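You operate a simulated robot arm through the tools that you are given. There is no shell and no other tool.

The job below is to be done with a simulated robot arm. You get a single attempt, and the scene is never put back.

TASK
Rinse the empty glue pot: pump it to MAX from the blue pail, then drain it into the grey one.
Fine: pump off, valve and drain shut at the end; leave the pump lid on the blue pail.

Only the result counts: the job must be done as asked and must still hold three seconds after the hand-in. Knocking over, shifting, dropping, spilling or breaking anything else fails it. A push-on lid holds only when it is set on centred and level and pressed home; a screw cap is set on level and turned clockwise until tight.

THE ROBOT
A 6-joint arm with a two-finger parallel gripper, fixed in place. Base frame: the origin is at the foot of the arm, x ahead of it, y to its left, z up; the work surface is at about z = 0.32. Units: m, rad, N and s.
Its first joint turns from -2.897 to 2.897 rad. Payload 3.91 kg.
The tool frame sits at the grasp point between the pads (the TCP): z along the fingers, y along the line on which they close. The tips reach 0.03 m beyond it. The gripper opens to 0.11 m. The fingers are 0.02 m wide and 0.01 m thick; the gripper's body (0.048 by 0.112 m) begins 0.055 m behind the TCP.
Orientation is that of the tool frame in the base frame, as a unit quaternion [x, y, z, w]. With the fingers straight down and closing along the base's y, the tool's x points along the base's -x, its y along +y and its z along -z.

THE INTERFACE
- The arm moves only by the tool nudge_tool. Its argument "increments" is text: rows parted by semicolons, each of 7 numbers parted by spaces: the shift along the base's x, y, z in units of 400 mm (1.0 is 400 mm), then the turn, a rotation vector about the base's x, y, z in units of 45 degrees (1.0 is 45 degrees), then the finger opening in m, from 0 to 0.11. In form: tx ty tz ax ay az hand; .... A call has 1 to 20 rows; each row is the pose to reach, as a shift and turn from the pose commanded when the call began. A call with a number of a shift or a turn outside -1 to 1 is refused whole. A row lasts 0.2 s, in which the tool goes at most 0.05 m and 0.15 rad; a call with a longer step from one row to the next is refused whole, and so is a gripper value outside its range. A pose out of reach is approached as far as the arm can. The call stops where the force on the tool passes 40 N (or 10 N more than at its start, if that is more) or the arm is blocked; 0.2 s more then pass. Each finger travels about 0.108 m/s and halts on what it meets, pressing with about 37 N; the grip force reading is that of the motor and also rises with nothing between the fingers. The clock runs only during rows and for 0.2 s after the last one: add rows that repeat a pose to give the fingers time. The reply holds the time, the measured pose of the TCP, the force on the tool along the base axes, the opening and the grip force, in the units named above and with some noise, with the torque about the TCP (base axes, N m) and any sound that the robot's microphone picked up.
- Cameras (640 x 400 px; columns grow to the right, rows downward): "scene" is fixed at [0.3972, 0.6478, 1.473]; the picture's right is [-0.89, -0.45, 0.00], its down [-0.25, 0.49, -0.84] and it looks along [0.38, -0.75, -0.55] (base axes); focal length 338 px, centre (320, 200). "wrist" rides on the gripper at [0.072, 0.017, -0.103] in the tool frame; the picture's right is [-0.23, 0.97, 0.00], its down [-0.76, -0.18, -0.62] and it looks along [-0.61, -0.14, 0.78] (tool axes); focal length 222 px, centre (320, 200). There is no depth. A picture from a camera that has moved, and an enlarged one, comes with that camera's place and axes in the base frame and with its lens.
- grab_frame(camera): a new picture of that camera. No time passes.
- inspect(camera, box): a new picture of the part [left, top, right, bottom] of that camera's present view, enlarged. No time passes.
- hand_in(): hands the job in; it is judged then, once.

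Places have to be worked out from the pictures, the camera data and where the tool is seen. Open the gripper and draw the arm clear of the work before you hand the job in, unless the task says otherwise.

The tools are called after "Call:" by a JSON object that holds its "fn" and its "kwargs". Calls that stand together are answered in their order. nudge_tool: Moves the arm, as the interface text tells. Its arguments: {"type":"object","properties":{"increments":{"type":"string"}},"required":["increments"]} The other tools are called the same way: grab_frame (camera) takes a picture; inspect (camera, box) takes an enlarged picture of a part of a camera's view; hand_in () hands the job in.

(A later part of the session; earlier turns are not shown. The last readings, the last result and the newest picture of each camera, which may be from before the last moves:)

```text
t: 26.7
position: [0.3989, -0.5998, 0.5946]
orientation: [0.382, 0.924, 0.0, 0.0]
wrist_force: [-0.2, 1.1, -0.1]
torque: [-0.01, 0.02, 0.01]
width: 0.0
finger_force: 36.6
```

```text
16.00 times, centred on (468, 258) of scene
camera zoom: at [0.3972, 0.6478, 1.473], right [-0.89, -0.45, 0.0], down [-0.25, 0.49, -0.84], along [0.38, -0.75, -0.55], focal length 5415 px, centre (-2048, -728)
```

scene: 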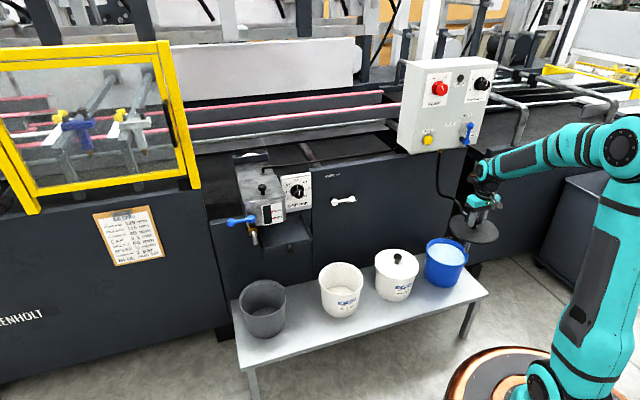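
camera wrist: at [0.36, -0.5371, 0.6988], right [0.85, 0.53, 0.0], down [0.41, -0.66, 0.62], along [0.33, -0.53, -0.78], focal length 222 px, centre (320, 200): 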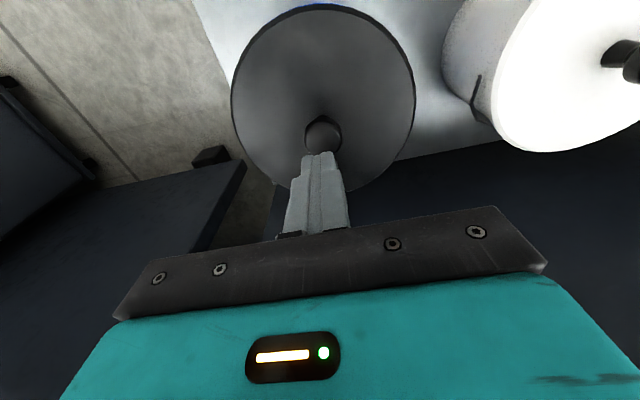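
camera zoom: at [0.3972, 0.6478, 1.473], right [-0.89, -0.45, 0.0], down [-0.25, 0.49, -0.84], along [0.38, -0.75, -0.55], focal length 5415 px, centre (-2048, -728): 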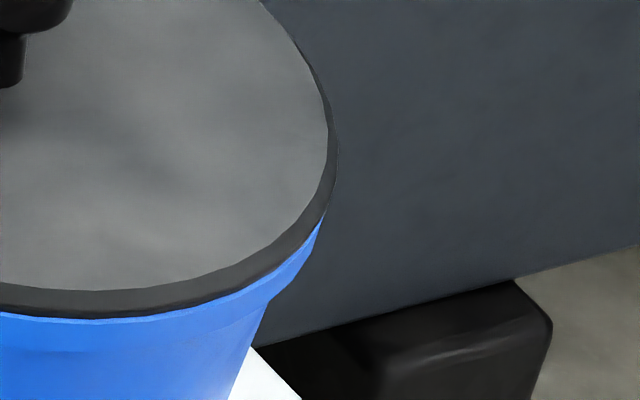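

A thin blue sliver shows at the robot-side edge in the wrist view; I enlarge to judge centring.

Call:
{"fn": "inspect", "kwargs": {"camera": "wrist", "box": [220, 0, 430, 130]}}

Call:
{"fn": "inspect", "kwargs": {"camera": "wrist", "box": [280, 0, 360, 50]}}

```text
3.05 times, centred on (325, 65) of wrist
camera zoom: at [0.36, -0.5371, 0.6988], right [0.85, 0.53, 0.0], down [0.41, -0.66, 0.62], along [0.33, -0.53, -0.78], focal length 677 px, centre (305, 611)
```

zoom: 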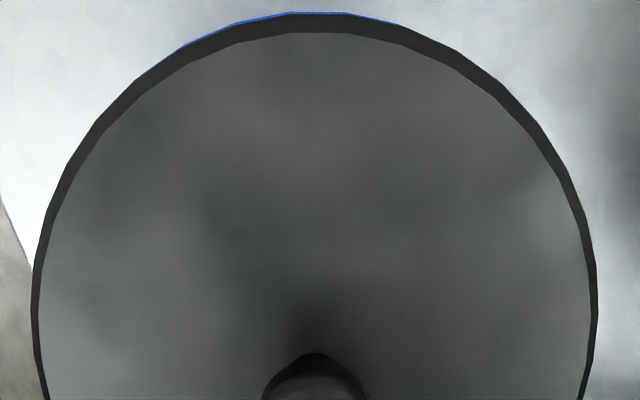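

```text
8.00 times, centred on (320, 25) of wrist
camera zoom: at [0.36, -0.5371, 0.6988], right [0.85, 0.53, 0.0], down [0.41, -0.66, 0.62], along [0.33, -0.53, -0.78], focal length 1777 px, centre (320, 1600)
```

zoom: 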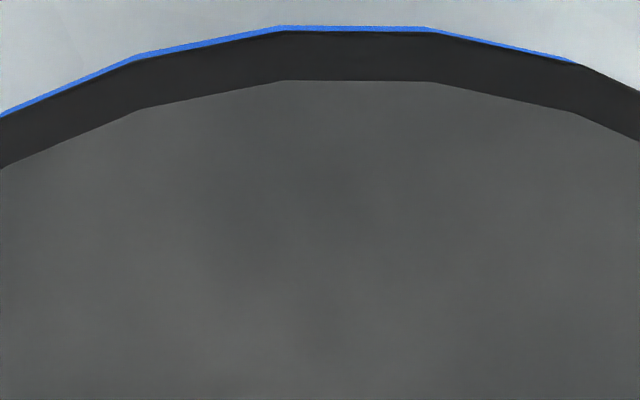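

Offset seems only ~2 mm. I'll do a gentle test pull: regrip the knob and lift a millimetre or two to see whether the lid resists.

Call:
{"fn": "nudge_tool", "kwargs": {"increments": "0 0 0 0 0 0 0.04; 0 0 0 0 0 0 0.08; 0 0 -0.06 0 0 0 0.08; 0 0 -0.14 0 0 0 0.08; 0 0 -0.188 0 0 0 0.08; 0 0 -0.188 0 0 0 0.05; 0 0 -0.188 0 0 0 0.03; 0 0 -0.188 0 0 0 0.0; 0 0 -0.188 0 0 0 0.0; 0 0 -0.188 0 0 0 0.0"}}

Call:
{"fn": "nudge_tool", "kwargs": {"increments": "0 0 0.0025 0 0 0 0; 0 0 0.0025 0 0 0 0"}}

Call:
{"fn": "nudge_tool", "kwargs": {"increments": "0 0 0.0025 0 0 0 0; 0 0 0.0025 0 0 0 0"}}

```text
t: 28.9
position: [0.3998, -0.5998, 0.5198]
orientation: [0.382, 0.924, -0.001, 0.001]
wrist_force: [0.0, 1.4, -0.5]
torque: [0.05, 0.0, -0.01]
width: 0.033
finger_force: 36.7
```

```text
t: 29.5
position: [0.4006, -0.5994, 0.5215]
orientation: [0.383, 0.924, -0.001, 0.0]
wrist_force: [0.2, 0.2, 0.7]
torque: [0.03, 0.01, -0.03]
width: 0.0328
finger_force: 37.1
```

```text
t: 30.1
position: [0.401, -0.6016, 0.5212]
orientation: [0.382, 0.924, -0.001, 0.001]
wrist_force: [-0.4, -0.6, 0.6]
torque: [0.03, 0.01, -0.03]
width: 0.0331
finger_force: 36.9
```

No load yet; I continue the pull in 1 mm steps.

Call:
{"fn": "nudge_tool", "kwargs": {"increments": "0 0 0.0025 0 0 0 0; 0 0 0.0025 0 0 0 0"}}

Call:
{"fn": "nudge_tool", "kwargs": {"increments": "0 0 0.0025 0 0 0 0; 0 0 0.0025 0 0 0 0"}}

Call:
{"fn": "nudge_tool", "kwargs": {"increments": "0 0 0.0025 0 0 0 0; 0 0 0.0025 0 0 0 0"}}

Call:
{"fn": "inspect", "kwargs": {"camera": "scene", "box": [458, 250, 478, 266]}}

```text
t: 30.7
position: [0.4, -0.6007, 0.523]
orientation: [0.382, 0.924, -0.001, 0.0]
wrist_force: [-0.3, -0.2, -2.5]
torque: [0.05, 0.02, -0.01]
width: 0.0329
finger_force: 36.7
```

```text
t: 31.3
position: [0.4015, -0.6007, 0.5236]
orientation: [0.383, 0.924, 0.0, 0.0]
wrist_force: [-0.1, -0.3, -2.1]
torque: [0.04, 0.05, 0.01]
width: 0.033
finger_force: 37.1
```

```text
t: 31.9
position: [0.4003, -0.6007, 0.5252]
orientation: [0.382, 0.924, -0.001, 0.001]
wrist_force: [0.5, -0.4, -3.1]
torque: [0.03, 0.0, -0.02]
width: 0.0329
finger_force: 37.8
```

```text
16.00 times, centred on (468, 258) of scene
camera zoom: at [0.3972, 0.6478, 1.473], right [-0.89, -0.45, 0.0], down [-0.25, 0.49, -0.84], along [0.38, -0.75, -0.55], focal length 5415 px, centre (-2048, -728)
```

zoom: 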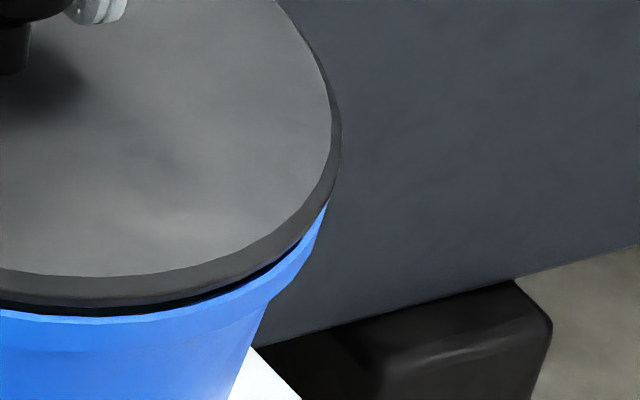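

The lid lifts freely with only its weight (3 N), so it may not be pressed home or there's little retention. I look at alignment at this small gap from both cameras.

Call:
{"fn": "inspect", "kwargs": {"camera": "scene", "box": [426, 238, 446, 254]}}

Call:
{"fn": "inspect", "kwargs": {"camera": "wrist", "box": [180, 0, 460, 175]}}

Call:
{"fn": "inspect", "kwargs": {"camera": "scene", "box": [438, 254, 466, 276]}}

```text
16.00 times, centred on (436, 246) of scene
camera zoom: at [0.3972, 0.6478, 1.473], right [-0.89, -0.45, 0.0], down [-0.25, 0.49, -0.84], along [0.38, -0.75, -0.55], focal length 5415 px, centre (-1536, -536)
```

zoom: 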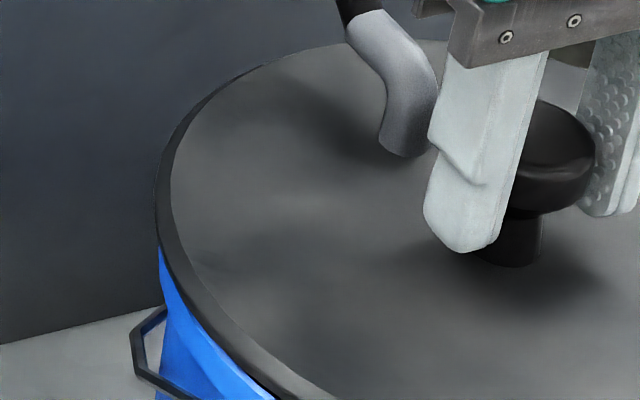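

```text
2.29 times, centred on (320, 88) of wrist
camera zoom: at [0.3615, -0.5373, 0.6283], right [0.85, 0.53, 0.0], down [0.41, -0.66, 0.63], along [0.33, -0.53, -0.78], focal length 508 px, centre (320, 457)
```

zoom: 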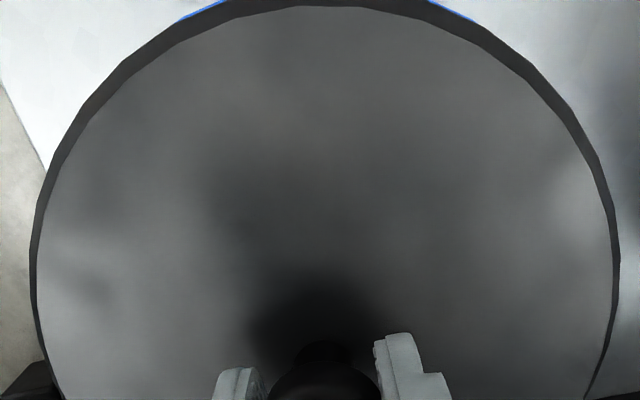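

```text
16.00 times, centred on (452, 265) of scene
camera zoom: at [0.3972, 0.6478, 1.473], right [-0.89, -0.45, 0.0], down [-0.25, 0.49, -0.84], along [0.38, -0.75, -0.55], focal length 5415 px, centre (-1792, -840)
```

zoom: 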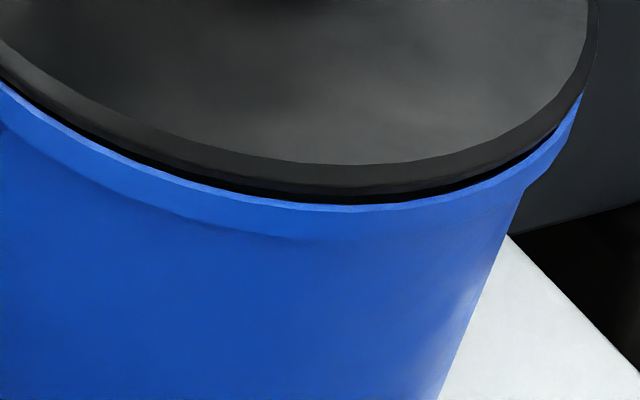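

Near-side rim shows while sides are even: the lid is ~2.5 mm too far from the robot. I lift 7 mm, shift back 2.5 mm and lower into contact.

Call:
{"fn": "nudge_tool", "kwargs": {"increments": "0 0 0.018 0 0 0 0; -0.0033 0.0053 0.018 0 0 0 0; -0.0033 0.0053 0.008 0 0 0 0; -0.0033 0.0053 0 0 0 0 0; -0.0033 0.0053 -0.004 0 0 0 0; -0.0033 0.0053 -0.006 0 0 0 0; -0.0033 0.0053 -0.006 0 0 0 0"}}

Call:
{"fn": "nudge_tool", "kwargs": {"increments": "0 0 -0.0025 0 0 0 0; 0 0 -0.0025 0 0 0 0"}}

Call:
{"fn": "nudge_tool", "kwargs": {"increments": "0 0 -0.0025 0 0 0 0; 0 0 -0.0025 0 0 0 0"}}

Call:
{"fn": "nudge_tool", "kwargs": {"increments": "0 0 -0.0025 0 0 0 0; 0 0 -0.0025 0 0 0 0"}}

```text
t: 33.5
position: [0.3994, -0.5968, 0.5223]
orientation: [0.382, 0.924, -0.002, 0.0]
wrist_force: [1.3, -0.2, -2.7]
torque: [0.04, 0.02, -0.01]
width: 0.0327
finger_force: 36.8
```

```text
t: 34.1
position: [0.3985, -0.5975, 0.5204]
orientation: [0.383, 0.924, -0.002, 0.0]
wrist_force: [-0.5, -0.2, -2.6]
torque: [0.0, 0.02, -0.01]
width: 0.0329
finger_force: 37.0
```

```text
t: 34.7
position: [0.4006, -0.5973, 0.5208]
orientation: [0.384, 0.923, -0.002, 0.001]
wrist_force: [-0.1, 2.6, 5.2]
torque: [0.16, 0.16, 0.01]
width: 0.0332
finger_force: 37.2
```

```text
t: 35.3
position: [0.3995, -0.598, 0.5203]
orientation: [0.382, 0.924, -0.002, 0.001]
wrist_force: [-5.7, 5.7, 29.1]
torque: [-0.01, -0.06, -0.03]
width: 0.033
finger_force: 36.7
```

Firm, balanced contact at 29 N. I press further.

Call:
{"fn": "nudge_tool", "kwargs": {"increments": "0 0 -0.002 0 0 0 0; 0 0 -0.004 0 0 0 0; 0 0 -0.006 0 0 0 0; 0 0 -0.008 0 0 0 0"}}

Call:
{"fn": "inspect", "kwargs": {"camera": "scene", "box": [438, 254, 466, 276]}}

Call:
{"fn": "inspect", "kwargs": {"camera": "wrist", "box": [180, 0, 460, 175]}}

```text
t: 36.3
position: [0.3995, -0.5983, 0.5163]
orientation: [0.383, 0.924, 0.0, 0.002]
wrist_force: [1.3, -2.2, 30.7]
torque: [-0.16, -0.16, 0.03]
width: 0.0331
finger_force: 36.7
```

```text
16.00 times, centred on (452, 265) of scene
camera zoom: at [0.3972, 0.6478, 1.473], right [-0.89, -0.45, 0.0], down [-0.25, 0.49, -0.84], along [0.38, -0.75, -0.55], focal length 5415 px, centre (-1792, -840)
```

zoom: 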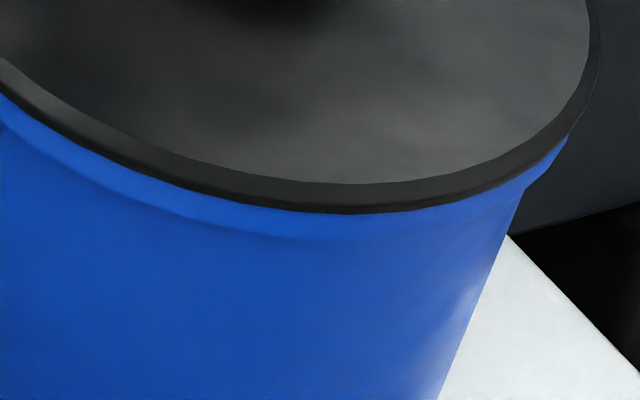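

```text
2.29 times, centred on (320, 88) of wrist
camera zoom: at [0.3599, -0.5351, 0.6203], right [0.85, 0.53, 0.0], down [0.41, -0.66, 0.63], along [0.33, -0.53, -0.78], focal length 508 px, centre (320, 457)
```

zoom: 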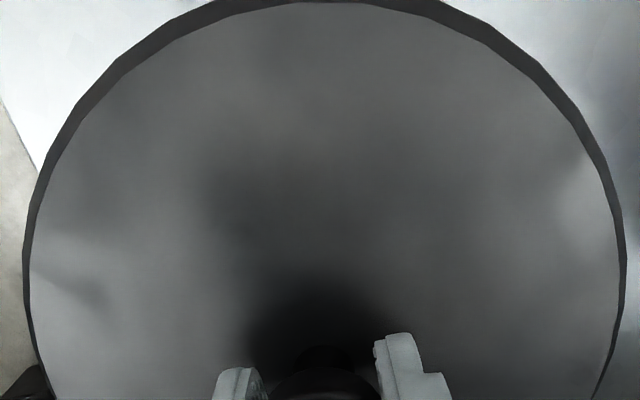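

The lid now overlaps the rim evenly. I release, press on the knob top to ~40 N, then test again.

Call:
{"fn": "nudge_tool", "kwargs": {"increments": "0 0 0.01 0 0 0 0.0; 0 0 0.01 0 0 0 0.03; 0 0 0.01 0 0 0 0.07; 0 0 0.01 0 0 0 0.07; 0 0 0.06 0 0 0 0.07; 0 0 0.12 0 0 0 0.07; 0 0 0.15 0 0 0 0.07; 0.003 -0.005 0.15 0 0 0 0.03; 0.003 -0.005 0.15 0 0 0 0.0; 0.003 -0.005 0.15 0 0 0 0.0; 0.003 -0.005 0.12 0 0 0 0.0; 0.003 -0.005 0.105 0 0 0 0.0"}}

Call:
{"fn": "nudge_tool", "kwargs": {"increments": "0 0 -0.005 0 0 0 0; 0 0 -0.01 0 0 0 0; 0 0 -0.015 0 0 0 0; 0 0 -0.02 0 0 0 0; 0 0 -0.025 0 0 0 0; 0 0 -0.03 0 0 0 0; 0 0 -0.035 0 0 0 0; 0 0 -0.04 0 0 0 0; 0 0 -0.045 0 0 0 0; 0 0 -0.05 0 0 0 0"}}

```text
t: 38.9
position: [0.4007, -0.6002, 0.5597]
orientation: [0.383, 0.924, -0.001, 0.001]
wrist_force: [-0.3, 0.0, -0.3]
torque: [0.01, 0.04, -0.01]
width: 0.0
finger_force: 37.1
```

```text
t: 40.4
position: [0.4025, -0.6007, 0.5481]
orientation: [0.382, 0.924, -0.003, 0.003]
wrist_force: [-1.1, 4.2, 15.5]
torque: [0.24, 0.16, 0.09]
width: 0.0001
finger_force: 36.5
stopped in row 7: the force on the tool passed its limit at 45 N (the readings are from after the stop); the commanded pose is now the measured one
```

Pressed to 45 N. Now regrip and gently test the hold.

Call:
{"fn": "nudge_tool", "kwargs": {"increments": "0 0 0.04 0 0 0 0; 0 0 0.06 0 0 0 0.03; 0 0 0.06 0 0 0 0.07; -0.003 0.005 0.06 0 0 0 0.07; -0.003 0.005 0 0 0 0 0.07; -0.003 0.005 -0.065 0 0 0 0.07; -0.003 0.005 -0.065 0 0 0 0.04; -0.003 0.005 -0.065 0 0 0 0.02; -0.003 0.005 -0.065 0 0 0 0.0; -0.003 0.005 -0.065 0 0 0 0.0"}}

Call:
{"fn": "nudge_tool", "kwargs": {"increments": "0 0 0.003 0 0 0 0; 0 0 0.005 0 0 0 0; 0 0 0.005 0 0 0 0"}}

Call:
{"fn": "nudge_tool", "kwargs": {"increments": "0 0 0.0025 0 0 0 0; 0 0 0.0025 0 0 0 0"}}

```text
t: 42.6
position: [0.4014, -0.5992, 0.5221]
orientation: [0.382, 0.924, -0.002, 0.002]
wrist_force: [0.2, -0.3, -0.4]
torque: [-0.01, 0.01, -0.02]
width: 0.033
finger_force: 37.1
```

```text
t: 43.4
position: [0.3996, -0.5991, 0.5237]
orientation: [0.383, 0.924, -0.001, 0.002]
wrist_force: [0.3, 0.2, -0.6]
torque: [0.0, 0.02, 0.0]
width: 0.0331
finger_force: 36.9
```

```text
t: 44.0
position: [0.3996, -0.5985, 0.5235]
orientation: [0.383, 0.924, -0.003, 0.002]
wrist_force: [0.1, 0.2, 1.0]
torque: [0.0, 0.01, 0.02]
width: 0.0331
finger_force: 37.2
```

Call:
{"fn": "nudge_tool", "kwargs": {"increments": "0 0 0.0025 0 0 0 0; 0 0 0.0025 0 0 0 0"}}

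Call:
{"fn": "nudge_tool", "kwargs": {"increments": "0 0 0.0025 0 0 0 0; 0 0 0.0025 0 0 0 0"}}

Call:
{"fn": "inspect", "kwargs": {"camera": "scene", "box": [438, 254, 466, 276]}}

```text
t: 44.6
position: [0.3991, -0.5991, 0.5254]
orientation: [0.383, 0.924, -0.002, 0.002]
wrist_force: [0.3, -0.1, -2.2]
torque: [-0.01, 0.0, 0.01]
width: 0.0331
finger_force: 36.8
```

```text
t: 45.2
position: [0.4013, -0.5989, 0.5262]
orientation: [0.383, 0.924, -0.003, 0.003]
wrist_force: [-0.3, -0.7, -4.0]
torque: [-0.01, -0.01, 0.05]
width: 0.0331
finger_force: 36.8
```

```text
16.00 times, centred on (452, 265) of scene
camera zoom: at [0.3972, 0.6478, 1.473], right [-0.89, -0.45, 0.0], down [-0.25, 0.49, -0.84], along [0.38, -0.75, -0.55], focal length 5415 px, centre (-1792, -840)
```

zoom: 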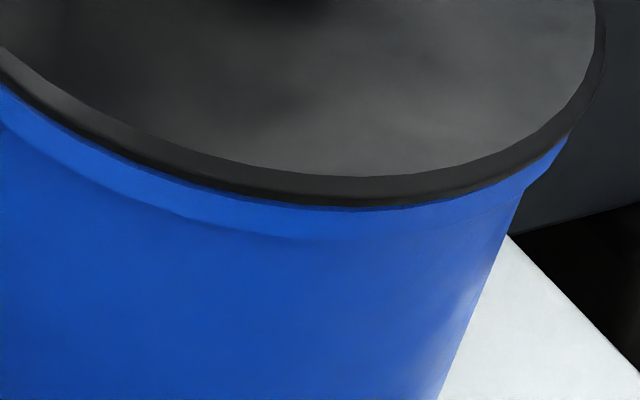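

Call:
{"fn": "nudge_tool", "kwargs": {"increments": "0 0 0.003 0 0 0 0; 0 0 0.003 0 0 0 0"}}

Call:
{"fn": "nudge_tool", "kwargs": {"increments": "0 0 0.003 0 0 0 0; 0 0 0.003 0 0 0 0"}}

Call:
{"fn": "inspect", "kwargs": {"camera": "scene", "box": [438, 254, 466, 276]}}

```text
t: 45.8
position: [0.3998, -0.5982, 0.5279]
orientation: [0.382, 0.924, -0.001, 0.002]
wrist_force: [-0.2, 0.1, -2.1]
torque: [0.0, 0.02, -0.02]
width: 0.0327
finger_force: 37.1
```

```text
t: 46.4
position: [0.3996, -0.5991, 0.529]
orientation: [0.384, 0.924, -0.001, 0.002]
wrist_force: [0.9, -0.7, -3.6]
torque: [0.07, 0.02, 0.0]
width: 0.033
finger_force: 36.8
```

```text
16.00 times, centred on (452, 265) of scene
camera zoom: at [0.3972, 0.6478, 1.473], right [-0.89, -0.45, 0.0], down [-0.25, 0.49, -0.84], along [0.38, -0.75, -0.55], focal length 5415 px, centre (-1792, -840)
```

zoom: 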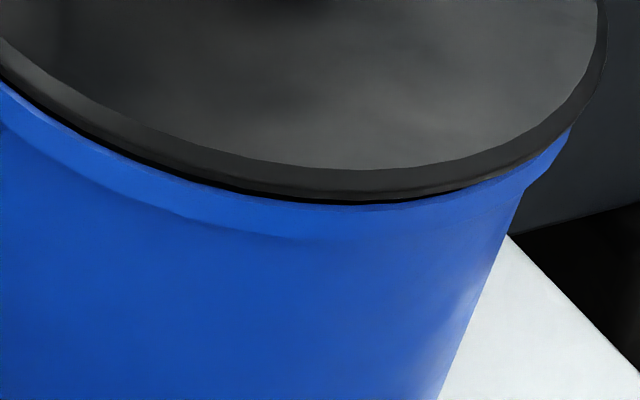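

The lid still lifts freely, at its own weight; its seating height matches the original pail. I check centring once more before final pressing.

Call:
{"fn": "inspect", "kwargs": {"camera": "scene", "box": [426, 238, 446, 254]}}

Call:
{"fn": "inspect", "kwargs": {"camera": "scene", "box": [458, 250, 478, 266]}}

Call:
{"fn": "inspect", "kwargs": {"camera": "wrist", "box": [180, 0, 460, 175]}}

```text
16.00 times, centred on (436, 246) of scene
camera zoom: at [0.3972, 0.6478, 1.473], right [-0.89, -0.45, 0.0], down [-0.25, 0.49, -0.84], along [0.38, -0.75, -0.55], focal length 5415 px, centre (-1536, -536)
```

zoom: 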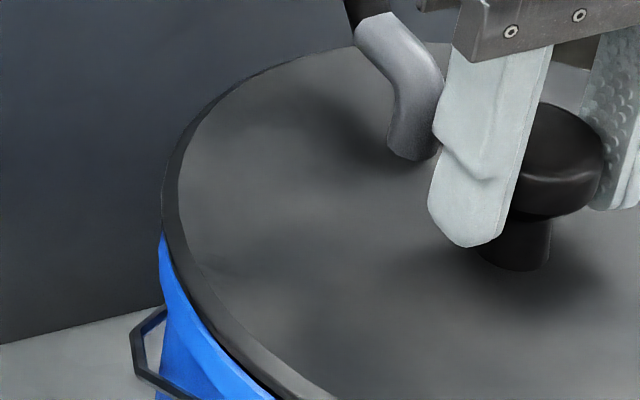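

```text
16.00 times, centred on (468, 258) of scene
camera zoom: at [0.3972, 0.6478, 1.473], right [-0.89, -0.45, 0.0], down [-0.25, 0.49, -0.84], along [0.38, -0.75, -0.55], focal length 5415 px, centre (-2048, -728)
```

zoom: 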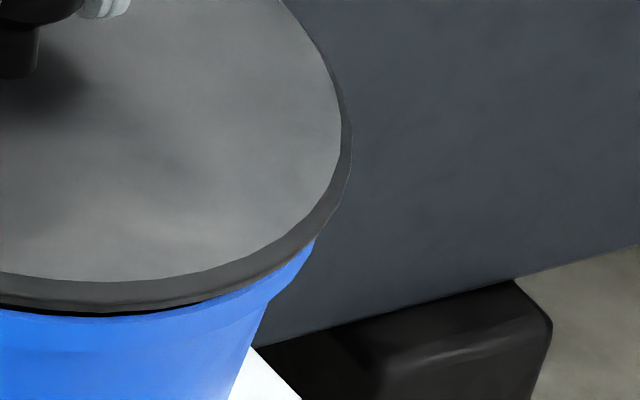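

```text
2.29 times, centred on (320, 88) of wrist
camera zoom: at [0.3606, -0.5354, 0.6317], right [0.85, 0.53, 0.0], down [0.41, -0.66, 0.63], along [0.33, -0.53, -0.78], focal length 508 px, centre (320, 457)
```

zoom: 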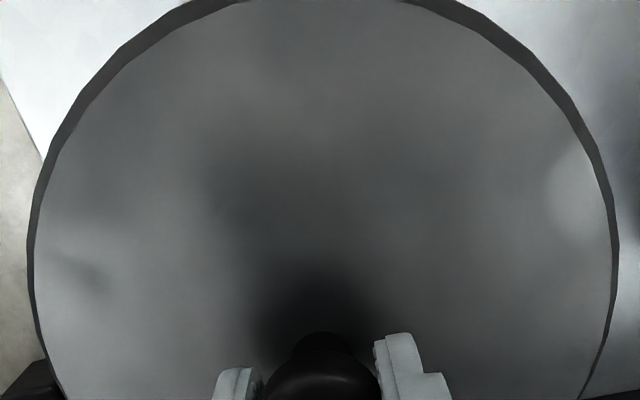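

Centring looks good to ~1 mm. I set the lid down, open the fingers around the knob and press on the lid plate itself with the fingertips.

Call:
{"fn": "nudge_tool", "kwargs": {"increments": "0 0 -0.01 0 0 0 0; 0 0 -0.018 0 0 0 0; 0 0 -0.022 0 0 0 0; 0 0 -0.022 0 0 0 0.0; 0 0 -0.022 0 0 0 0.03; 0 0 -0.022 0 0 0 0.05; 0 0 -0.022 0 0 0 0.05; 0 0 -0.03 0 0 0 0.05; 0 0 -0.035 0 0 0 0.05; 0 0 -0.04 0 0 0 0.05; 0 0 -0.045 0 0 0 0.05; 0 0 -0.05 0 0 0 0.05; 0 0 -0.055 0 0 0 0.05; 0 0 -0.06 0 0 0 0.05; 0 0 -0.065 0 0 0 0.05; 0 0 -0.07 0 0 0 0.05; 0 0 -0.075 0 0 0 0.05; 0 0 -0.08 0 0 0 0.05"}}

```text
t: 49.4
position: [0.4007, -0.5994, 0.5082]
orientation: [0.381, 0.925, -0.004, 0.003]
wrist_force: [-2.9, 4.8, 14.6]
torque: [0.52, -0.09, 0.2]
width: 0.0504
finger_force: 0.4
stopped in row 15: the force on the tool passed its limit at 46 N (the readings are from after the stop); the commanded pose is now the measured one
```

Call:
{"fn": "nudge_tool", "kwargs": {"increments": "0 0 -0.004 0 0 0 0.05; 0 0 -0.008 0 0 0 0.05; 0 0 -0.012 0 0 0 0.05; 0 0 -0.016 0 0 0 0.05; 0 0 -0.02 0 0 0 0.05; 0 0 -0.024 0 0 0 0.05"}}

Call:
{"fn": "nudge_tool", "kwargs": {"increments": "0 0 0.02 0 0 0 0.07; 0 0 0.06 0 0 0 0.07; 0 0 0.14 0 0 0 0.07; 0 0 0.22 0 0 0 0.07; 0 0 0.22 0 0 0 0.07"}}

Call:
{"fn": "grab_frame", "kwargs": {"camera": "wrist"}}

Call:
{"fn": "inspect", "kwargs": {"camera": "scene", "box": [415, 220, 480, 270]}}

```text
t: 49.9
position: [0.402, -0.6006, 0.5073]
orientation: [0.382, 0.924, -0.004, 0.004]
wrist_force: [-2.6, 5.8, 15.8]
torque: [0.54, -0.12, 0.21]
width: 0.0503
finger_force: 0.6
stopped in row 2: the force on the tool passed its limit at 44 N (the readings are from after the stop); the commanded pose is now the measured one
```

```text
t: 51.1
position: [0.4006, -0.6007, 0.5957]
orientation: [0.383, 0.924, -0.003, 0.004]
wrist_force: [0.3, 0.0, -0.9]
torque: [0.03, -0.02, 0.02]
width: 0.0699
finger_force: 0.1
```

```text
taken
camera wrist: at [0.3605, -0.5362, 0.6981], right [0.85, 0.53, 0.0], down [0.41, -0.66, 0.63], along [0.33, -0.54, -0.78], focal length 222 px, centre (320, 200)
```

wrist: 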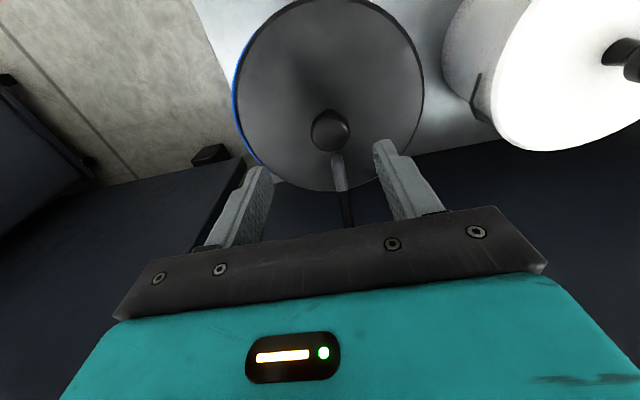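

```text
8.00 times, centred on (448, 245) of scene
camera zoom: at [0.3972, 0.6478, 1.473], right [-0.89, -0.45, 0.0], down [-0.25, 0.49, -0.84], along [0.38, -0.75, -0.55], focal length 2708 px, centre (-700, -160)
```

zoom: 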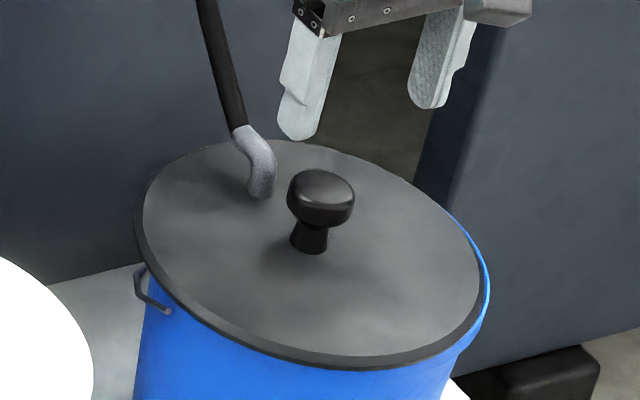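

The fingertip press made the lid slide ~8 mm on the rim, so it isn't locked in. I regrip the knob where it now is, lift a few mm, and recentre by (-2.8, -6.4) mm.

Call:
{"fn": "nudge_tool", "kwargs": {"increments": "0.0075 0.022 0 0 0 0 0.07; 0.0075 0.022 -0.08 0 0 0 0.07; 0.0075 0.022 -0.15 0 0 0 0.07; 0.0075 0.022 -0.188 0 0 0 0.07; 0.0075 0.022 -0.188 0 0 0 0.05; 0.0075 0.022 -0.188 0 0 0 0.03; 0.0075 0.022 -0.188 0 0 0 0.0; 0.0075 0.022 -0.188 0 0 0 0.0; 0.0075 0.022 -0.188 0 0 0 0.0"}}

Call:
{"fn": "nudge_tool", "kwargs": {"increments": "0 0 0.01 0 0 0 0; 0 0 0.018 0 0 0 0; -0.007 -0.016 0.018 0 0 0 0; -0.007 -0.016 0.018 0 0 0 0"}}

Call:
{"fn": "inspect", "kwargs": {"camera": "scene", "box": [426, 238, 446, 254]}}

Call:
{"fn": "inspect", "kwargs": {"camera": "scene", "box": [458, 250, 478, 266]}}

Call:
{"fn": "inspect", "kwargs": {"camera": "scene", "box": [438, 254, 466, 276]}}

```text
t: 53.1
position: [0.4026, -0.5901, 0.5192]
orientation: [0.382, 0.924, -0.003, 0.003]
wrist_force: [0.7, -0.1, -0.2]
torque: [-0.01, -0.02, 0.0]
width: 0.0329
finger_force: 36.7
```

```text
t: 54.1
position: [0.4024, -0.598, 0.5273]
orientation: [0.383, 0.924, -0.003, 0.004]
wrist_force: [-0.1, 0.1, -3.2]
torque: [0.0, 0.0, 0.0]
width: 0.0332
finger_force: 36.8
```

```text
16.00 times, centred on (436, 246) of scene
camera zoom: at [0.3972, 0.6478, 1.473], right [-0.89, -0.45, 0.0], down [-0.25, 0.49, -0.84], along [0.38, -0.75, -0.55], focal length 5415 px, centre (-1536, -536)
```

zoom: 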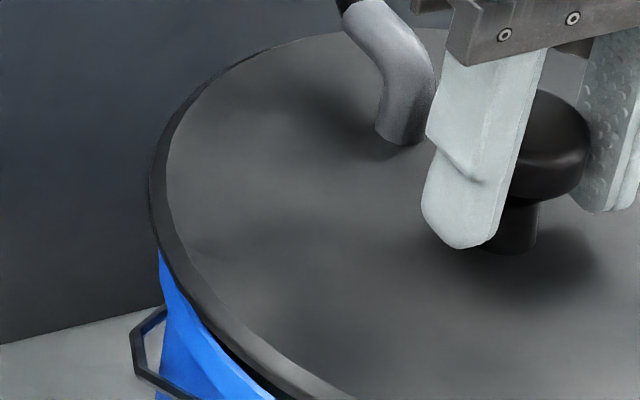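

```text
16.00 times, centred on (468, 258) of scene
camera zoom: at [0.3972, 0.6478, 1.473], right [-0.89, -0.45, 0.0], down [-0.25, 0.49, -0.84], along [0.38, -0.75, -0.55], focal length 5415 px, centre (-2048, -728)
```

zoom: 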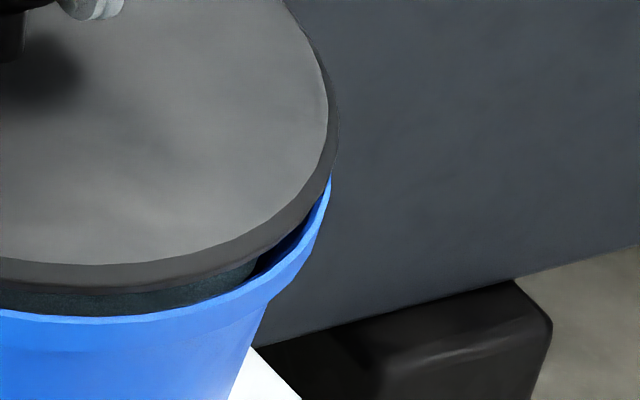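

```text
16.00 times, centred on (452, 265) of scene
camera zoom: at [0.3972, 0.6478, 1.473], right [-0.89, -0.45, 0.0], down [-0.25, 0.49, -0.84], along [0.38, -0.75, -0.55], focal length 5415 px, centre (-1792, -840)
```

zoom: 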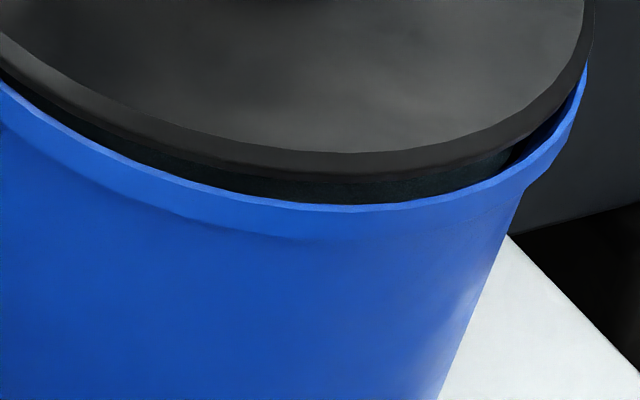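

At this lift the lid is ~3 mm to image-left and ~5 mm too far from the camera. I shift (-5, +3.5) mm, lower to ~2 mm above the rim, and recheck.

Call:
{"fn": "nudge_tool", "kwargs": {"increments": "-0.0125 0.009 0 0 0 0 0; -0.0125 0.009 -0.006 0 0 0 0; -0.0125 0.009 -0.012 0 0 0 0; -0.0125 0.009 -0.012 0 0 0 0"}}

Call:
{"fn": "inspect", "kwargs": {"camera": "scene", "box": [426, 238, 446, 254]}}

Call:
{"fn": "inspect", "kwargs": {"camera": "scene", "box": [458, 250, 478, 266]}}

Call:
{"fn": "inspect", "kwargs": {"camera": "scene", "box": [438, 254, 466, 276]}}

Call:
{"fn": "inspect", "kwargs": {"camera": "wrist", "box": [180, 0, 460, 175]}}

```text
t: 55.1
position: [0.3965, -0.5947, 0.5217]
orientation: [0.383, 0.924, -0.004, 0.004]
wrist_force: [-0.1, 0.6, -3.0]
torque: [0.01, 0.01, 0.02]
width: 0.0328
finger_force: 37.1
```

```text
16.00 times, centred on (436, 246) of scene
camera zoom: at [0.3972, 0.6478, 1.473], right [-0.89, -0.45, 0.0], down [-0.25, 0.49, -0.84], along [0.38, -0.75, -0.55], focal length 5415 px, centre (-1536, -536)
```

zoom: 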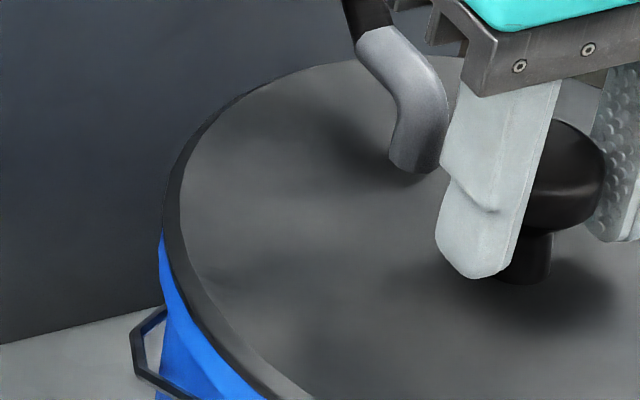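

```text
16.00 times, centred on (468, 258) of scene
camera zoom: at [0.3972, 0.6478, 1.473], right [-0.89, -0.45, 0.0], down [-0.25, 0.49, -0.84], along [0.38, -0.75, -0.55], focal length 5415 px, centre (-2048, -728)
```

zoom: 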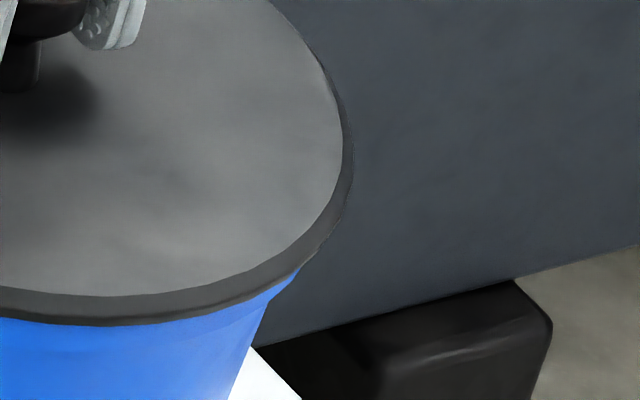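

```text
16.00 times, centred on (452, 265) of scene
camera zoom: at [0.3972, 0.6478, 1.473], right [-0.89, -0.45, 0.0], down [-0.25, 0.49, -0.84], along [0.38, -0.75, -0.55], focal length 5415 px, centre (-1792, -840)
```

zoom: 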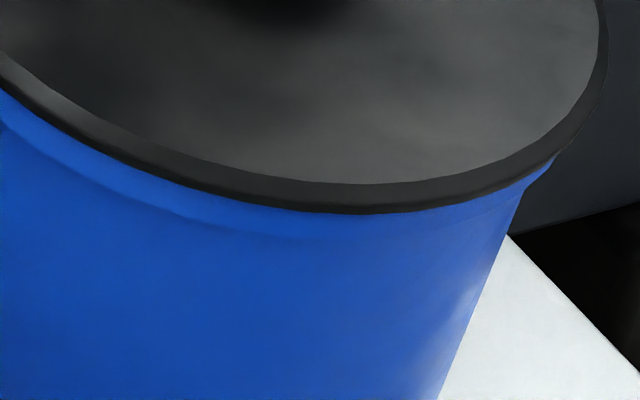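

```text
2.29 times, centred on (320, 88) of wrist
camera zoom: at [0.3564, -0.5307, 0.625], right [0.85, 0.53, 0.0], down [0.41, -0.66, 0.63], along [0.33, -0.54, -0.78], focal length 508 px, centre (320, 457)
```

zoom: 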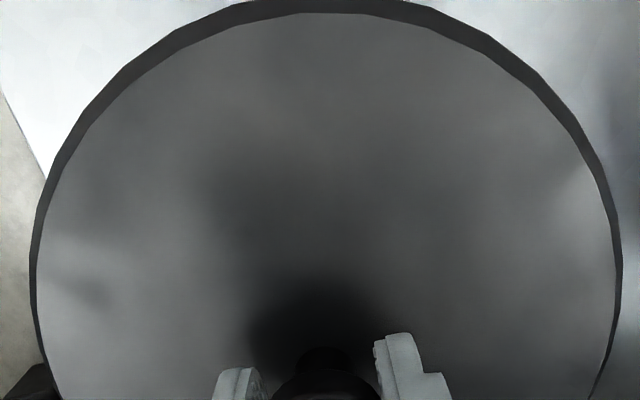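

Lid tilt in the pinch grip confuses the hovering view, so I judge in contact: I lower onto the rim with a light push and re-measure the edges.

Call:
{"fn": "nudge_tool", "kwargs": {"increments": "0 0 -0.004 0 0 0 0; 0 0 -0.007 0 0 0 0; 0 0 -0.007 0 0 0 0"}}

Call:
{"fn": "inspect", "kwargs": {"camera": "scene", "box": [426, 238, 446, 254]}}

Call:
{"fn": "inspect", "kwargs": {"camera": "scene", "box": [458, 250, 478, 266]}}

Call:
{"fn": "inspect", "kwargs": {"camera": "scene", "box": [438, 254, 466, 276]}}

```text
t: 55.9
position: [0.396, -0.5945, 0.519]
orientation: [0.382, 0.924, -0.003, 0.003]
wrist_force: [0.3, 0.2, -3.2]
torque: [-0.01, 0.01, -0.02]
width: 0.0331
finger_force: 36.6
```

```text
16.00 times, centred on (436, 246) of scene
camera zoom: at [0.3972, 0.6478, 1.473], right [-0.89, -0.45, 0.0], down [-0.25, 0.49, -0.84], along [0.38, -0.75, -0.55], focal length 5415 px, centre (-1536, -536)
```

zoom: 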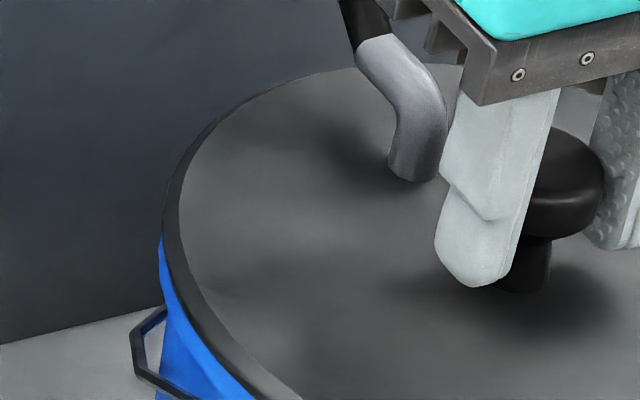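

```text
16.00 times, centred on (468, 258) of scene
camera zoom: at [0.3972, 0.6478, 1.473], right [-0.89, -0.45, 0.0], down [-0.25, 0.49, -0.84], along [0.38, -0.75, -0.55], focal length 5415 px, centre (-2048, -728)
```

zoom: 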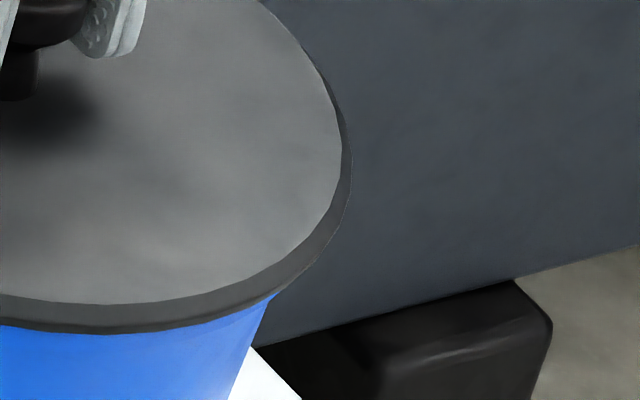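

```text
16.00 times, centred on (452, 265) of scene
camera zoom: at [0.3972, 0.6478, 1.473], right [-0.89, -0.45, 0.0], down [-0.25, 0.49, -0.84], along [0.38, -0.75, -0.55], focal length 5415 px, centre (-1792, -840)
```

zoom: 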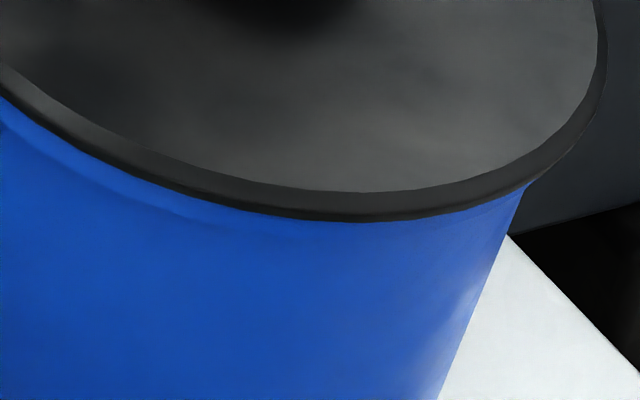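

Averaging front and back edges, the lid is ~3 mm too near the camera and ~1.6 mm right. I raise, shift (+2.8, -2.0) mm and lower stepwise until contact.

Call:
{"fn": "nudge_tool", "kwargs": {"increments": "0 0 0.015 0 0 0 0; 0.007 -0.005 0.015 0 0 0 0; 0.007 -0.005 0.005 0 0 0 0; 0.007 -0.005 0 0 0 0 0; 0.007 -0.005 -0.003 0 0 0 0; 0.007 -0.005 -0.003 0 0 0 0"}}

Call:
{"fn": "nudge_tool", "kwargs": {"increments": "0 0 -0.0025 0 0 0 0; 0 0 -0.0025 0 0 0 0"}}

Call:
{"fn": "nudge_tool", "kwargs": {"increments": "0 0 -0.0025 0 0 0 0; 0 0 -0.0025 0 0 0 0"}}

Call:
{"fn": "inspect", "kwargs": {"camera": "scene", "box": [438, 254, 466, 276]}}

```text
t: 57.3
position: [0.3996, -0.5968, 0.5188]
orientation: [0.382, 0.924, -0.004, 0.004]
wrist_force: [-1.8, 1.4, 4.1]
torque: [0.11, 0.13, -0.01]
width: 0.033
finger_force: 37.7
```

```text
t: 57.9
position: [0.3991, -0.5974, 0.5199]
orientation: [0.383, 0.924, -0.004, 0.005]
wrist_force: [-3.5, 3.0, 23.0]
torque: [0.09, 0.03, 0.02]
width: 0.0329
finger_force: 37.1
```

```text
t: 58.5
position: [0.3997, -0.5973, 0.5181]
orientation: [0.383, 0.924, -0.004, 0.005]
wrist_force: [1.8, -2.2, 31.2]
torque: [-0.26, -0.21, 0.0]
width: 0.0332
finger_force: 37.0
```

```text
16.00 times, centred on (452, 265) of scene
camera zoom: at [0.3972, 0.6478, 1.473], right [-0.89, -0.45, 0.0], down [-0.25, 0.49, -0.84], along [0.38, -0.75, -0.55], focal length 5415 px, centre (-1792, -840)
```

zoom: 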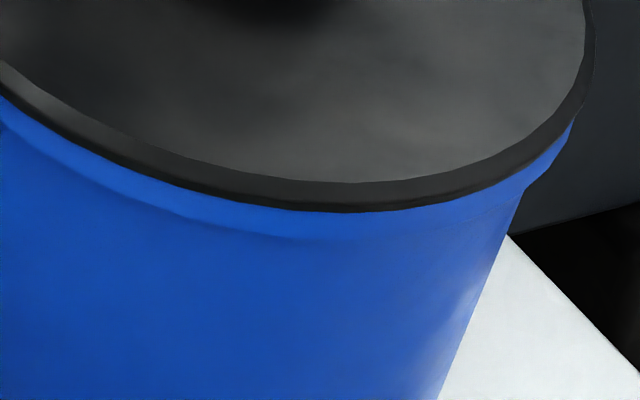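

Contact is balanced and the front edge reads concentric. I check the sides in this pressed state.

Call:
{"fn": "inspect", "kwargs": {"camera": "scene", "box": [426, 238, 446, 254]}}

Call:
{"fn": "inspect", "kwargs": {"camera": "scene", "box": [458, 250, 478, 266]}}

Call:
{"fn": "inspect", "kwargs": {"camera": "wrist", "box": [180, 0, 460, 175]}}

```text
16.00 times, centred on (436, 246) of scene
camera zoom: at [0.3972, 0.6478, 1.473], right [-0.89, -0.45, 0.0], down [-0.25, 0.49, -0.84], along [0.38, -0.75, -0.55], focal length 5415 px, centre (-1536, -536)
```

zoom: 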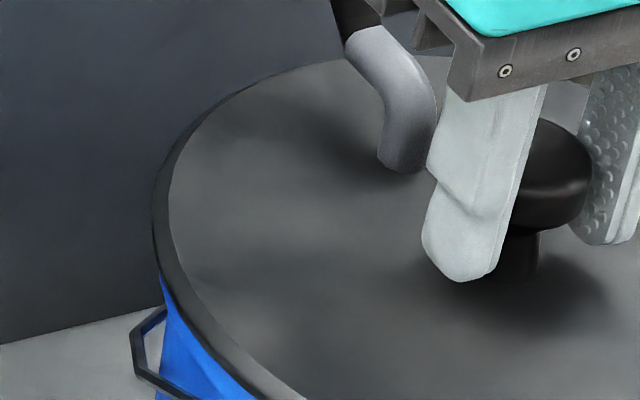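

```text
16.00 times, centred on (468, 258) of scene
camera zoom: at [0.3972, 0.6478, 1.473], right [-0.89, -0.45, 0.0], down [-0.25, 0.49, -0.84], along [0.38, -0.75, -0.55], focal length 5415 px, centre (-2048, -728)
```

zoom: 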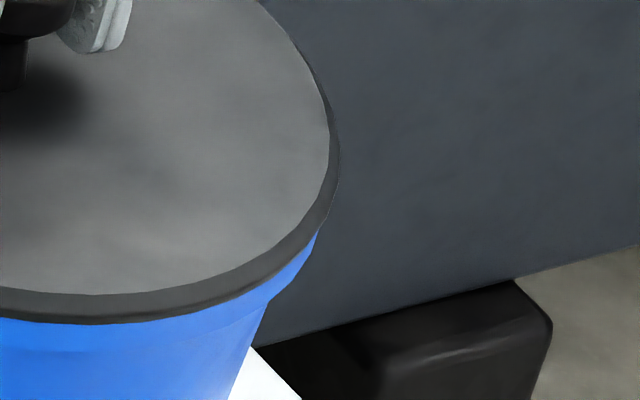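

```text
2.29 times, centred on (320, 88) of wrist
camera zoom: at [0.3593, -0.5331, 0.6204], right [0.85, 0.53, 0.0], down [0.41, -0.66, 0.63], along [0.33, -0.54, -0.77], focal length 508 px, centre (320, 457)
```

zoom: 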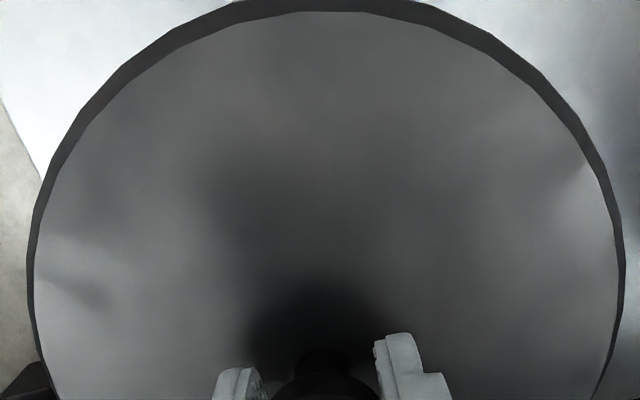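

Concentric within about 1 mm and pressed at 31 N. Test whether it holds: a small upward command.

Call:
{"fn": "nudge_tool", "kwargs": {"increments": "0 0 0.0025 0 0 0 0; 0 0 0.005 0 0 0 0"}}

Call:
{"fn": "nudge_tool", "kwargs": {"increments": "0 0 0.002 0 0 0 0"}}

Call:
{"fn": "nudge_tool", "kwargs": {"increments": "0 0 0.002 0 0 0 0"}}

Call:
{"fn": "nudge_tool", "kwargs": {"increments": "0 0 0.002 0 0 0 0"}}

```text
t: 59.1
position: [0.4003, -0.5954, 0.5177]
orientation: [0.382, 0.924, -0.002, 0.004]
wrist_force: [-0.3, -3.5, 6.6]
torque: [-0.67, -0.26, -0.08]
width: 0.033
finger_force: 37.0
```

```text
t: 59.5
position: [0.3996, -0.5963, 0.5186]
orientation: [0.382, 0.924, -0.002, 0.003]
wrist_force: [-0.2, -0.6, -3.3]
torque: [0.04, 0.04, 0.03]
width: 0.0329
finger_force: 36.6
```

```text
t: 59.9
position: [0.399, -0.596, 0.5191]
orientation: [0.382, 0.924, -0.004, 0.003]
wrist_force: [-0.4, 1.3, -2.3]
torque: [-0.01, 0.02, 0.02]
width: 0.0331
finger_force: 37.2
```

```text
t: 60.3
position: [0.4003, -0.597, 0.5204]
orientation: [0.383, 0.924, -0.003, 0.003]
wrist_force: [-0.5, 0.3, -2.7]
torque: [0.03, 0.01, 0.02]
width: 0.0329
finger_force: 37.1
```

It lifts freely again, so there seems to be no mechanical latch; seating height and centring are as on the original pail. I set it down, press, unload, release gently and inspect.

Call:
{"fn": "nudge_tool", "kwargs": {"increments": "0 0 -0.006 0 0 0 0; 0 0 -0.0085 0 0 0 0; 0 0 -0.011 0 0 0 0; 0 0 -0.012 0 0 0 0; 0 0 -0.012 0 0 0 0; 0 0 -0.009 0 0 0 0; 0 0 -0.009 0 0 0 0"}}

Call:
{"fn": "nudge_tool", "kwargs": {"increments": "0 0 0 0 0 0 0.03; 0 0 0 0 0 0 0.05; 0 0 0 0 0 0 0.07; 0 0 0 0 0 0 0.07; 0 0 0.05 0 0 0 0.07; 0 0 0.12 0 0 0 0.07; 0 0 0.19 0 0 0 0.07; 0 0 0.19 0 0 0 0.07"}}

Call:
{"fn": "inspect", "kwargs": {"camera": "scene", "box": [415, 220, 480, 270]}}

Call:
{"fn": "inspect", "kwargs": {"camera": "wrist", "box": [200, 0, 440, 150]}}

```text
t: 61.9
position: [0.4005, -0.5957, 0.5169]
orientation: [0.383, 0.924, -0.003, 0.005]
wrist_force: [-0.4, -4.3, 10.4]
torque: [-0.37, -0.24, -0.04]
width: 0.0329
finger_force: 37.2
```

```text
t: 63.7
position: [0.3996, -0.5976, 0.5944]
orientation: [0.382, 0.924, -0.005, 0.004]
wrist_force: [0.3, 0.2, -0.3]
torque: [-0.02, -0.03, 0.01]
width: 0.07
finger_force: 0.1
```

```text
8.00 times, centred on (448, 245) of scene
camera zoom: at [0.3972, 0.6478, 1.473], right [-0.89, -0.45, 0.0], down [-0.25, 0.49, -0.84], along [0.38, -0.75, -0.55], focal length 2708 px, centre (-700, -160)
```

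zoom: 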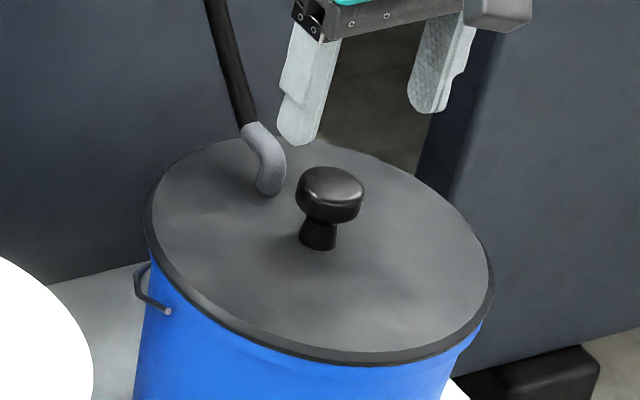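

```text
2.67 times, centred on (320, 75) of wrist
camera zoom: at [0.3599, -0.5339, 0.6966], right [0.85, 0.53, 0.0], down [0.41, -0.66, 0.63], along [0.33, -0.54, -0.78], focal length 592 px, centre (320, 533)
```

zoom: 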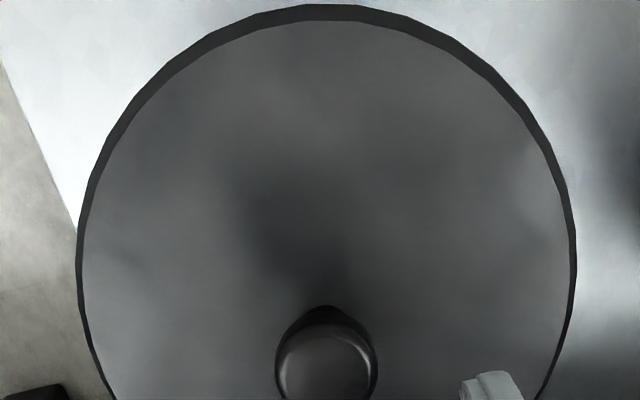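

The lid is concentric and at the right height. I press once more on the knob top with closed fingers.

Call:
{"fn": "nudge_tool", "kwargs": {"increments": "0.002 0.001 0 0 0 0 0.03; 0.002 0.001 0 0 0 0 0.0; 0.002 0.001 0 0 0 0 0.0; 0.002 0.001 -0.06 0 0 0 0; 0.002 0.001 -0.095 0 0 0 0; 0.002 0.001 -0.1 0 0 0 0; 0.002 0.001 -0.105 0 0 0 0; 0.002 0.001 -0.11 0 0 0 0; 0.002 0.001 -0.114 0 0 0 0; 0.002 0.001 -0.118 0 0 0 0; 0.002 0.001 -0.122 0 0 0 0; 0.002 0.001 -0.126 0 0 0 0; 0.002 0.001 -0.13 0 0 0 0; 0.002 0.001 -0.134 0 0 0 0"}}

Call:
{"fn": "nudge_tool", "kwargs": {"increments": "0 0 0.03 0 0 0 0; 0 0 0.1 0 0 0 0; 0 0 0.15 0 0 0 0; 0 0 0.15 0 0 0 0"}}

Call:
{"fn": "inspect", "kwargs": {"camera": "scene", "box": [415, 220, 480, 270]}}

Call:
{"fn": "inspect", "kwargs": {"camera": "wrist", "box": [200, 0, 440, 150]}}

```text
t: 66.0
position: [0.4003, -0.5961, 0.5481]
orientation: [0.382, 0.924, -0.004, 0.005]
wrist_force: [-2.9, 3.7, 15.0]
torque: [0.22, 0.15, 0.12]
width: 0.0001
finger_force: 36.7
stopped in row 11: the force on the tool passed its limit at 45 N (the readings are from after the stop); the commanded pose is now the measured one
```

```text
t: 67.0
position: [0.4004, -0.5977, 0.6077]
orientation: [0.383, 0.924, -0.004, 0.005]
wrist_force: [-0.5, -0.7, -0.9]
torque: [-0.02, 0.0, 0.0]
width: 0.0
finger_force: 36.9
```

```text
8.00 times, centred on (448, 245) of scene
camera zoom: at [0.3972, 0.6478, 1.473], right [-0.89, -0.45, 0.0], down [-0.25, 0.49, -0.84], along [0.38, -0.75, -0.55], focal length 2708 px, centre (-700, -160)
```

zoom: 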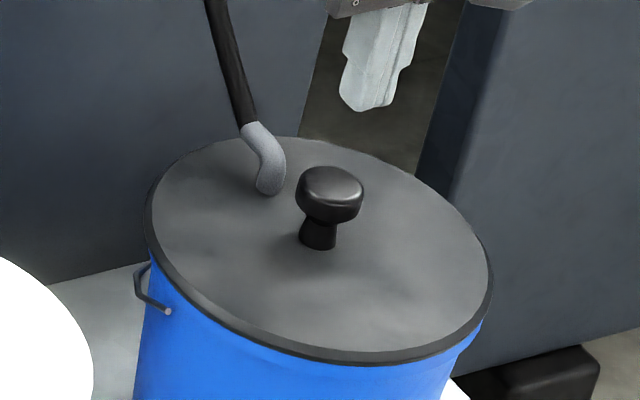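

```text
2.67 times, centred on (320, 75) of wrist
camera zoom: at [0.3604, -0.533, 0.7103], right [0.85, 0.53, 0.0], down [0.41, -0.66, 0.63], along [0.33, -0.54, -0.77], focal length 592 px, centre (320, 533)
```

zoom: 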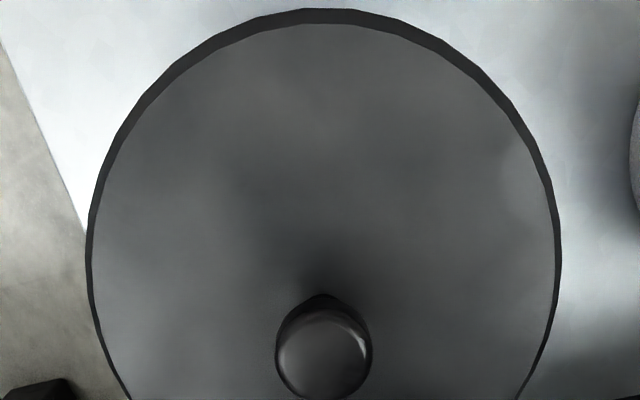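

Lid is on, level and pressed. Now I retreat toward the robot, rise, and begin tilting the tool to face the control panel.

Call:
{"fn": "nudge_tool", "kwargs": {"increments": "-0.08 0.08 0.03 0 0 0 0; -0.16 0.16 0.07 0 0 0 0; -0.2125 0.2125 0.1 0 0 0 0; -0.2 0.228 0.17 -0.1 -0.1 0 0; -0.187 0.243 0.24 -0.2 -0.2 0 0; -0.174 0.258 0.31 -0.3 -0.3 0 0; -0.16 0.274 0.38 -0.4 -0.4 0 0; -0.147 0.289 0.45 -0.5 -0.5 0 0; -0.134 0.304 0.52 -0.6 -0.6 0 0; -0.12 0.32 0.6 -0.707 -0.707 0 0; -0.12 0.32 0.6 -0.707 -0.707 0 0"}}

Call:
{"fn": "grab_frame", "kwargs": {"camera": "scene"}}

```text
t: 69.5
position: [0.3528, -0.4667, 0.8493]
orientation: [0.353, 0.851, -0.15, 0.358]
wrist_force: [0.2, 1.0, 1.1]
torque: [0.02, -0.01, 0.01]
width: 0.0001
finger_force: 36.5
```

```text
taken
```

scene: 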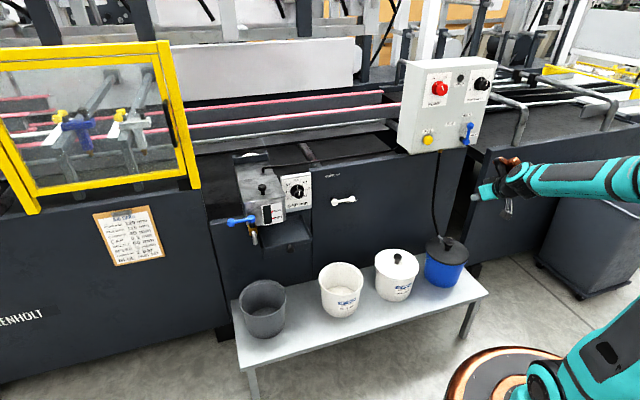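

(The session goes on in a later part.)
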